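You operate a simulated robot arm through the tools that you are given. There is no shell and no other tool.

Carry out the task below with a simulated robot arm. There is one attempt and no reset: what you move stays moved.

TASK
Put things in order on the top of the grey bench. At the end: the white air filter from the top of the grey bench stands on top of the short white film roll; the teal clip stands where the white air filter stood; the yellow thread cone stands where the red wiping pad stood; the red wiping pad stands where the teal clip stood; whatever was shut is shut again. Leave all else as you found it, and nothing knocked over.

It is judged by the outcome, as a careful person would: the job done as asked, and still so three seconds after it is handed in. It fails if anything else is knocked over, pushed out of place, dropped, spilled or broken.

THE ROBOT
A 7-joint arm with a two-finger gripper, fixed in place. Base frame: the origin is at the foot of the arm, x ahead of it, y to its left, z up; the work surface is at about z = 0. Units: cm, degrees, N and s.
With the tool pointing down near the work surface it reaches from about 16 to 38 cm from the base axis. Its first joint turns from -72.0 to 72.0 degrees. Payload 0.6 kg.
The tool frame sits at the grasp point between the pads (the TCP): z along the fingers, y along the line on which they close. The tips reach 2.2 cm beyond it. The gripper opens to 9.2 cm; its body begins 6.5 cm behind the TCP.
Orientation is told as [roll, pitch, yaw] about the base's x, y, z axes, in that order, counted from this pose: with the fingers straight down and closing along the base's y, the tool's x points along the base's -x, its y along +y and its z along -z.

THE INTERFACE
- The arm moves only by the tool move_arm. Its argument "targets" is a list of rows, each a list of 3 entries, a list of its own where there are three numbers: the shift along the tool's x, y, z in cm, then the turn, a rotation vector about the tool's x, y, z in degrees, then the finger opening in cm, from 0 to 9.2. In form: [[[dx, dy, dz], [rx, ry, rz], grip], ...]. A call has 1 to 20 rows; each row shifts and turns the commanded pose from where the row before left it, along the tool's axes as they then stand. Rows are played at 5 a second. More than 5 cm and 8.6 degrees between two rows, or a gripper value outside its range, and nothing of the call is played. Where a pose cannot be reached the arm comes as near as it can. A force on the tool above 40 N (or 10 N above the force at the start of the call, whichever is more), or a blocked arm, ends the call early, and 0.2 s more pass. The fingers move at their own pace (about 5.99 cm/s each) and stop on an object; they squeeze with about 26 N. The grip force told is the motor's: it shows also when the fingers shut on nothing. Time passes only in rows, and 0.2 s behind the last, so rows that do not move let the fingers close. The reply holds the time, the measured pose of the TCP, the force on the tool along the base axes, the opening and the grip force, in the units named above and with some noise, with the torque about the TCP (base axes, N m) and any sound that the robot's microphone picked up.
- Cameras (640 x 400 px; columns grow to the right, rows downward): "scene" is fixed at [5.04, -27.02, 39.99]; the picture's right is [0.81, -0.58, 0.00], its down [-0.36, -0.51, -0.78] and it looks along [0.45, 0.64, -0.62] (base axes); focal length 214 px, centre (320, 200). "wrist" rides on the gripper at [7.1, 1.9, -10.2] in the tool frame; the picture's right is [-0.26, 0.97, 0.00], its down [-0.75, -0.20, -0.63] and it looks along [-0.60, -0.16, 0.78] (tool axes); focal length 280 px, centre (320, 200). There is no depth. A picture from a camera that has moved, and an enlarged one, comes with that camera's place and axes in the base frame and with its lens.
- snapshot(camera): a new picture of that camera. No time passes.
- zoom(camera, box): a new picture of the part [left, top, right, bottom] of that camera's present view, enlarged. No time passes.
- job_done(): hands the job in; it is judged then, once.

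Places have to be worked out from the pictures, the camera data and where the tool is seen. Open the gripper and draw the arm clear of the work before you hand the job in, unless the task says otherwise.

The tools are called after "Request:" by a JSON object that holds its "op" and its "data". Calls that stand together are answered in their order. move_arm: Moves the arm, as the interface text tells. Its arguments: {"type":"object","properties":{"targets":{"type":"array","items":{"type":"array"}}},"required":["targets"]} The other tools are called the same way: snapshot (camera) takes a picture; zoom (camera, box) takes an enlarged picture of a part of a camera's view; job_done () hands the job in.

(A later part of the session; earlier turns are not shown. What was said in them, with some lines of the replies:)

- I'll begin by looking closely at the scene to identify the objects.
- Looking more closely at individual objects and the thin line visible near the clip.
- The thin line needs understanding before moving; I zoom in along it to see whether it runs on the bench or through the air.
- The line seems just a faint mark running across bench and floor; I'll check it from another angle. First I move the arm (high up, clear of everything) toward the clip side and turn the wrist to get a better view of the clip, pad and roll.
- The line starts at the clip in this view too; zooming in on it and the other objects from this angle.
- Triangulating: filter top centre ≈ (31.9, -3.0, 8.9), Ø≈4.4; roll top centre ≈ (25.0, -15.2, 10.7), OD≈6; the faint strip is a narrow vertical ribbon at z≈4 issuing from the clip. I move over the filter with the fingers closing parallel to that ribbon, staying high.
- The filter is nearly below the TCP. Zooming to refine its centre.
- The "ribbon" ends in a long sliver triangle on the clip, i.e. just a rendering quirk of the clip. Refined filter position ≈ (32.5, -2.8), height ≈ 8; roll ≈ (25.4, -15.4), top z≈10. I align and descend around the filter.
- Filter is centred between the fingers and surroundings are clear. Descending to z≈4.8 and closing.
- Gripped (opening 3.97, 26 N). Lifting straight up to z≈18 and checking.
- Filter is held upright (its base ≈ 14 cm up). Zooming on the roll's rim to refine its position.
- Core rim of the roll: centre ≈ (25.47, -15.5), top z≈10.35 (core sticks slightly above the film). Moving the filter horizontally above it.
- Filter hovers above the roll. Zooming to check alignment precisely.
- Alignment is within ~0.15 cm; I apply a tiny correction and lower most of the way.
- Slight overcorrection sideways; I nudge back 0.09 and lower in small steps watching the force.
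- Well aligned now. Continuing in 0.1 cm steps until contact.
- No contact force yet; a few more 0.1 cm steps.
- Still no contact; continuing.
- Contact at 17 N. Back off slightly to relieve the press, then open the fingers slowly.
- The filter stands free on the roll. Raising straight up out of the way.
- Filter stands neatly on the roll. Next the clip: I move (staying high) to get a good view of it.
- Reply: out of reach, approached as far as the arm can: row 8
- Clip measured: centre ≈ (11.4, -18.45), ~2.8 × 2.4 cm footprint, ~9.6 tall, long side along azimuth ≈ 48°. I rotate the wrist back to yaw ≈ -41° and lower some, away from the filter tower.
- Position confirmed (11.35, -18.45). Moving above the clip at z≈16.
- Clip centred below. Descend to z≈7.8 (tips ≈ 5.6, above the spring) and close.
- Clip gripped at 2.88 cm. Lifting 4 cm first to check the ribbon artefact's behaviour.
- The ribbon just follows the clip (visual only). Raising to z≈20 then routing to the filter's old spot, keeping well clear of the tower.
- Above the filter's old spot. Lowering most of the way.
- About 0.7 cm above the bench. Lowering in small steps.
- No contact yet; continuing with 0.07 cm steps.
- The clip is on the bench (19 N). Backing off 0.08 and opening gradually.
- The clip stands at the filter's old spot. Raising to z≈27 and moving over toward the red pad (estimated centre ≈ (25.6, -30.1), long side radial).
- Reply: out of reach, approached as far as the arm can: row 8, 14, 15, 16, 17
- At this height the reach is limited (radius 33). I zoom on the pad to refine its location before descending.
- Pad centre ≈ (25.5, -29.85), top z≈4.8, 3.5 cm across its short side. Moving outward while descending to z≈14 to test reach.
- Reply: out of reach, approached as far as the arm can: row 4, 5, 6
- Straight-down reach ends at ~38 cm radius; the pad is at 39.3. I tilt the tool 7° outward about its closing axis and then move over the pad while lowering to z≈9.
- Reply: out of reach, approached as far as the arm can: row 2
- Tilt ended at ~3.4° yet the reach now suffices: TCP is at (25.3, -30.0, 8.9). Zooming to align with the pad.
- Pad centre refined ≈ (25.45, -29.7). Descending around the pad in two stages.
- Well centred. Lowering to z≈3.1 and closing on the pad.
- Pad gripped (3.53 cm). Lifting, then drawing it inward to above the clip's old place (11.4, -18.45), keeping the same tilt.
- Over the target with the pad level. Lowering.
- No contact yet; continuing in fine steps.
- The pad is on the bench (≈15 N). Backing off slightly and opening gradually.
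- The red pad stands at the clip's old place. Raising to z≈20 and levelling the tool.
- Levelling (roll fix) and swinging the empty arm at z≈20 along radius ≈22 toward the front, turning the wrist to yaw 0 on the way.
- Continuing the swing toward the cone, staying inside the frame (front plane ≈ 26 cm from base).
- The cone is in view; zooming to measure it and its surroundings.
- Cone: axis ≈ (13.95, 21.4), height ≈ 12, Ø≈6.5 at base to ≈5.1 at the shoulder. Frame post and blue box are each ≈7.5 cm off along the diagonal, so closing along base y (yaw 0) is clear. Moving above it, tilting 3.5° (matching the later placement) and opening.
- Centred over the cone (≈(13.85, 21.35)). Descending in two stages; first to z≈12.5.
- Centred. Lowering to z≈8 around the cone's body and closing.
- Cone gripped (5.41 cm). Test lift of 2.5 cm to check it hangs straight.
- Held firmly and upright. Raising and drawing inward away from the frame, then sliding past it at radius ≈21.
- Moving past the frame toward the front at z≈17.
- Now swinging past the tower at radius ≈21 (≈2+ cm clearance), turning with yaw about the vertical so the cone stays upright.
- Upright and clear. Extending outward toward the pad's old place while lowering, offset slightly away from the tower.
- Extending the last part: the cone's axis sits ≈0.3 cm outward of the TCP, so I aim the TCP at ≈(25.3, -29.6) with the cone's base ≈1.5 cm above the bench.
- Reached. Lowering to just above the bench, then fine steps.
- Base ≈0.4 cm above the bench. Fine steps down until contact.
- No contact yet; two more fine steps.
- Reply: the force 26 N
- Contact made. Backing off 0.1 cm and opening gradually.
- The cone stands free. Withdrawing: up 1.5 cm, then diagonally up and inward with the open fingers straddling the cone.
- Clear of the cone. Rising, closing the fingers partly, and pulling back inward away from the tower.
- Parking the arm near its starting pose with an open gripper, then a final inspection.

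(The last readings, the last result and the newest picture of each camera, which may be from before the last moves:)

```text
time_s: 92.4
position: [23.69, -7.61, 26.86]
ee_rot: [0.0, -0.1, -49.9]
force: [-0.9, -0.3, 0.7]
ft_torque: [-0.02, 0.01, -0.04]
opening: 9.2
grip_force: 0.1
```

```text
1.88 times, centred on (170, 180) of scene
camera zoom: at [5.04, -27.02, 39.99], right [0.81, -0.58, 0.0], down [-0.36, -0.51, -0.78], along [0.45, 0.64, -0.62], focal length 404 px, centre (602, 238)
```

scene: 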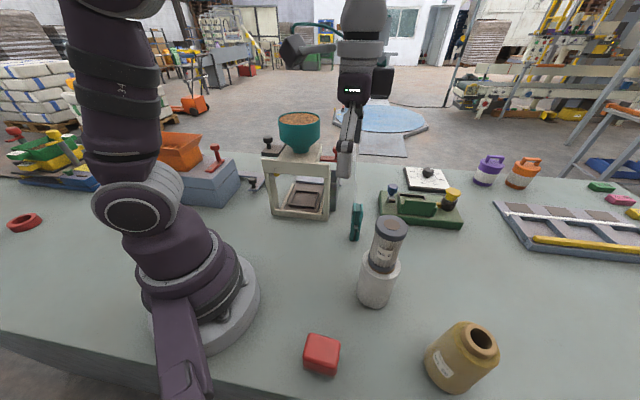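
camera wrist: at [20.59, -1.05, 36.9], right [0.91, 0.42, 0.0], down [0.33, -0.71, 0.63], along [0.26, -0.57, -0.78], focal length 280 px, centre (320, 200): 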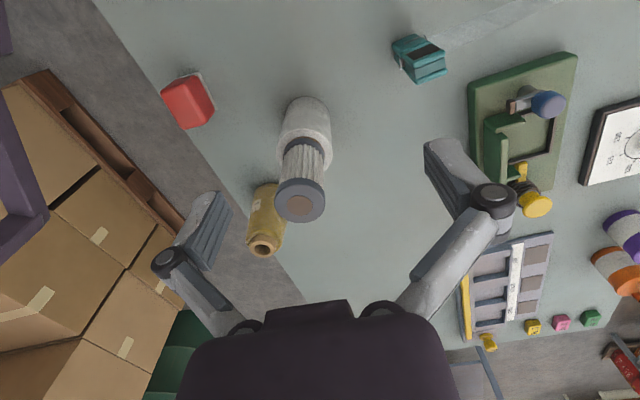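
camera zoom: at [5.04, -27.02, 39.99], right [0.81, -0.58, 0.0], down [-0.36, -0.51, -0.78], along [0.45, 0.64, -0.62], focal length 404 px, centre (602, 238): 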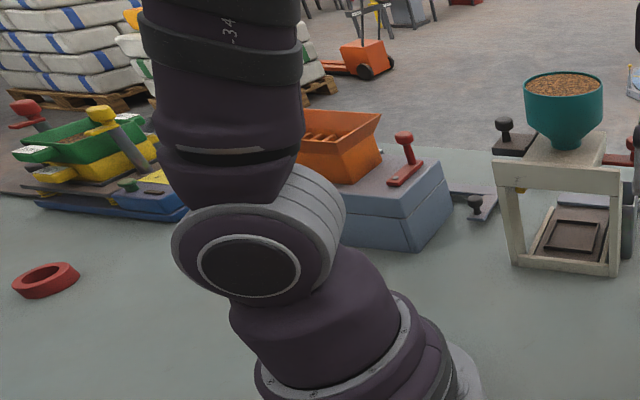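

Everything looks in place. A last closer check of the cone's, clip's and pad's base positions against where the earlier objects stood.

Request:
{"op": "zoom", "data": {"camera": "scene", "box": [410, 310, 510, 400]}}

Request:
{"op": "zoom", "data": {"camera": "scene", "box": [330, 190, 410, 310]}}

Request:
{"op": "zoom", "data": {"camera": "scene", "box": [280, 310, 370, 390]}}

Request:
{"op": "zoom", "data": {"camera": "wrist", "box": [150, 20, 460, 270]}}

```text
4.44 times, centred on (460, 355) of scene
camera zoom: at [5.04, -27.02, 39.99], right [0.81, -0.58, 0.0], down [-0.36, -0.51, -0.78], along [0.45, 0.64, -0.62], focal length 953 px, centre (-302, -489)
```

zoom: 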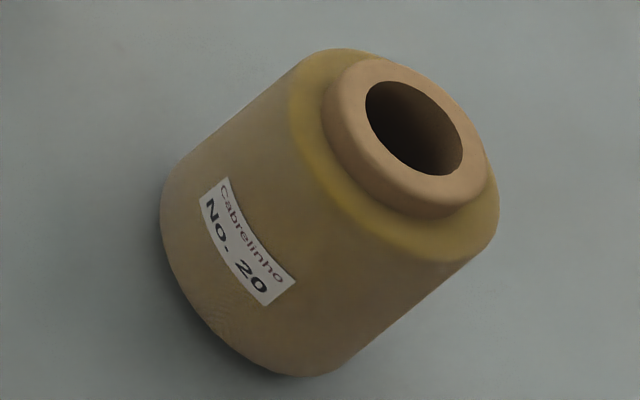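

```text
3.33 times, centred on (370, 250) of scene
camera zoom: at [5.04, -27.02, 39.99], right [0.81, -0.58, 0.0], down [-0.36, -0.51, -0.78], along [0.45, 0.64, -0.62], focal length 715 px, centre (153, 33)
```

zoom: 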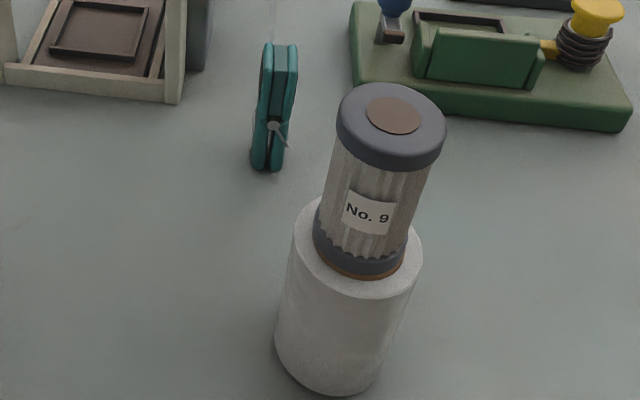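

```text
5.00 times, centred on (325, 350) of scene
camera zoom: at [5.04, -27.02, 39.99], right [0.81, -0.58, 0.0], down [-0.36, -0.51, -0.78], along [0.45, 0.64, -0.62], focal length 1072 px, centre (295, -550)
```

zoom: 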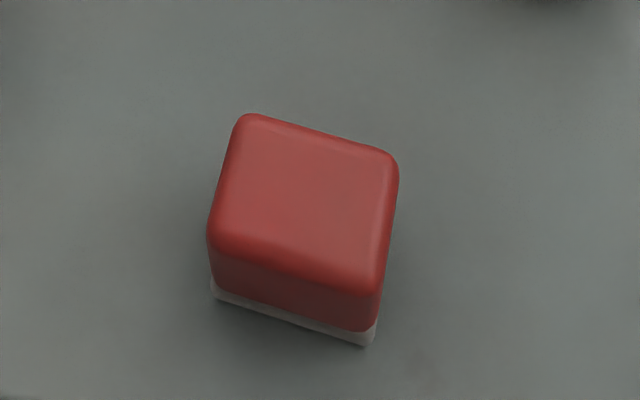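

```text
1.60 times, centred on (305, 145) of wrist
camera zoom: at [20.59, -1.05, 36.9], right [0.91, 0.42, 0.0], down [0.33, -0.71, 0.63], along [0.26, -0.57, -0.78], focal length 449 px, centre (344, 288)
```

zoom: 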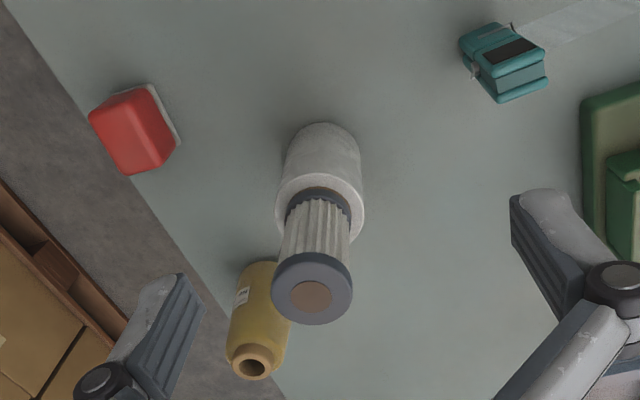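

Base positions all match the earlier occupants to within about half a centimetre: the filter is steady on the roll, and the clip, pad and cone are upright. Nothing was opened or disturbed, and the arm is clear with the gripper open, so I hand the job in.

Request:
{"op": "job_done", "data": {}}

```text
The job is handed in.
```

The bench is in order and the job is handed in. I don't have the verdict from the judging yet.

| Object | Where it stands now | Check from the last pictures |
|---|---|---|
| White air filter | On top of the short white film roll | Upright and steady, centred on the roll's core |
| Teal clip | Where the air filter stood | Upright, within about half a centimetre |
| Red wiping pad | Where the teal clip stood | Flat on the bench, within about half a centimetre |
| Yellow thread cone | Where the red pad stood | Upright, within about half a centimetre |

Nothing was opened, so there was nothing to shut. I saw nothing else on the bench moved or knocked over. The arm is parked near its starting position, with the gripper open and clear of the work.

A faint strip seemed to trail from the clip across the bench. It moved with the clip when I lifted it and showed no force on the arm, so I treated it as a drawing fault.
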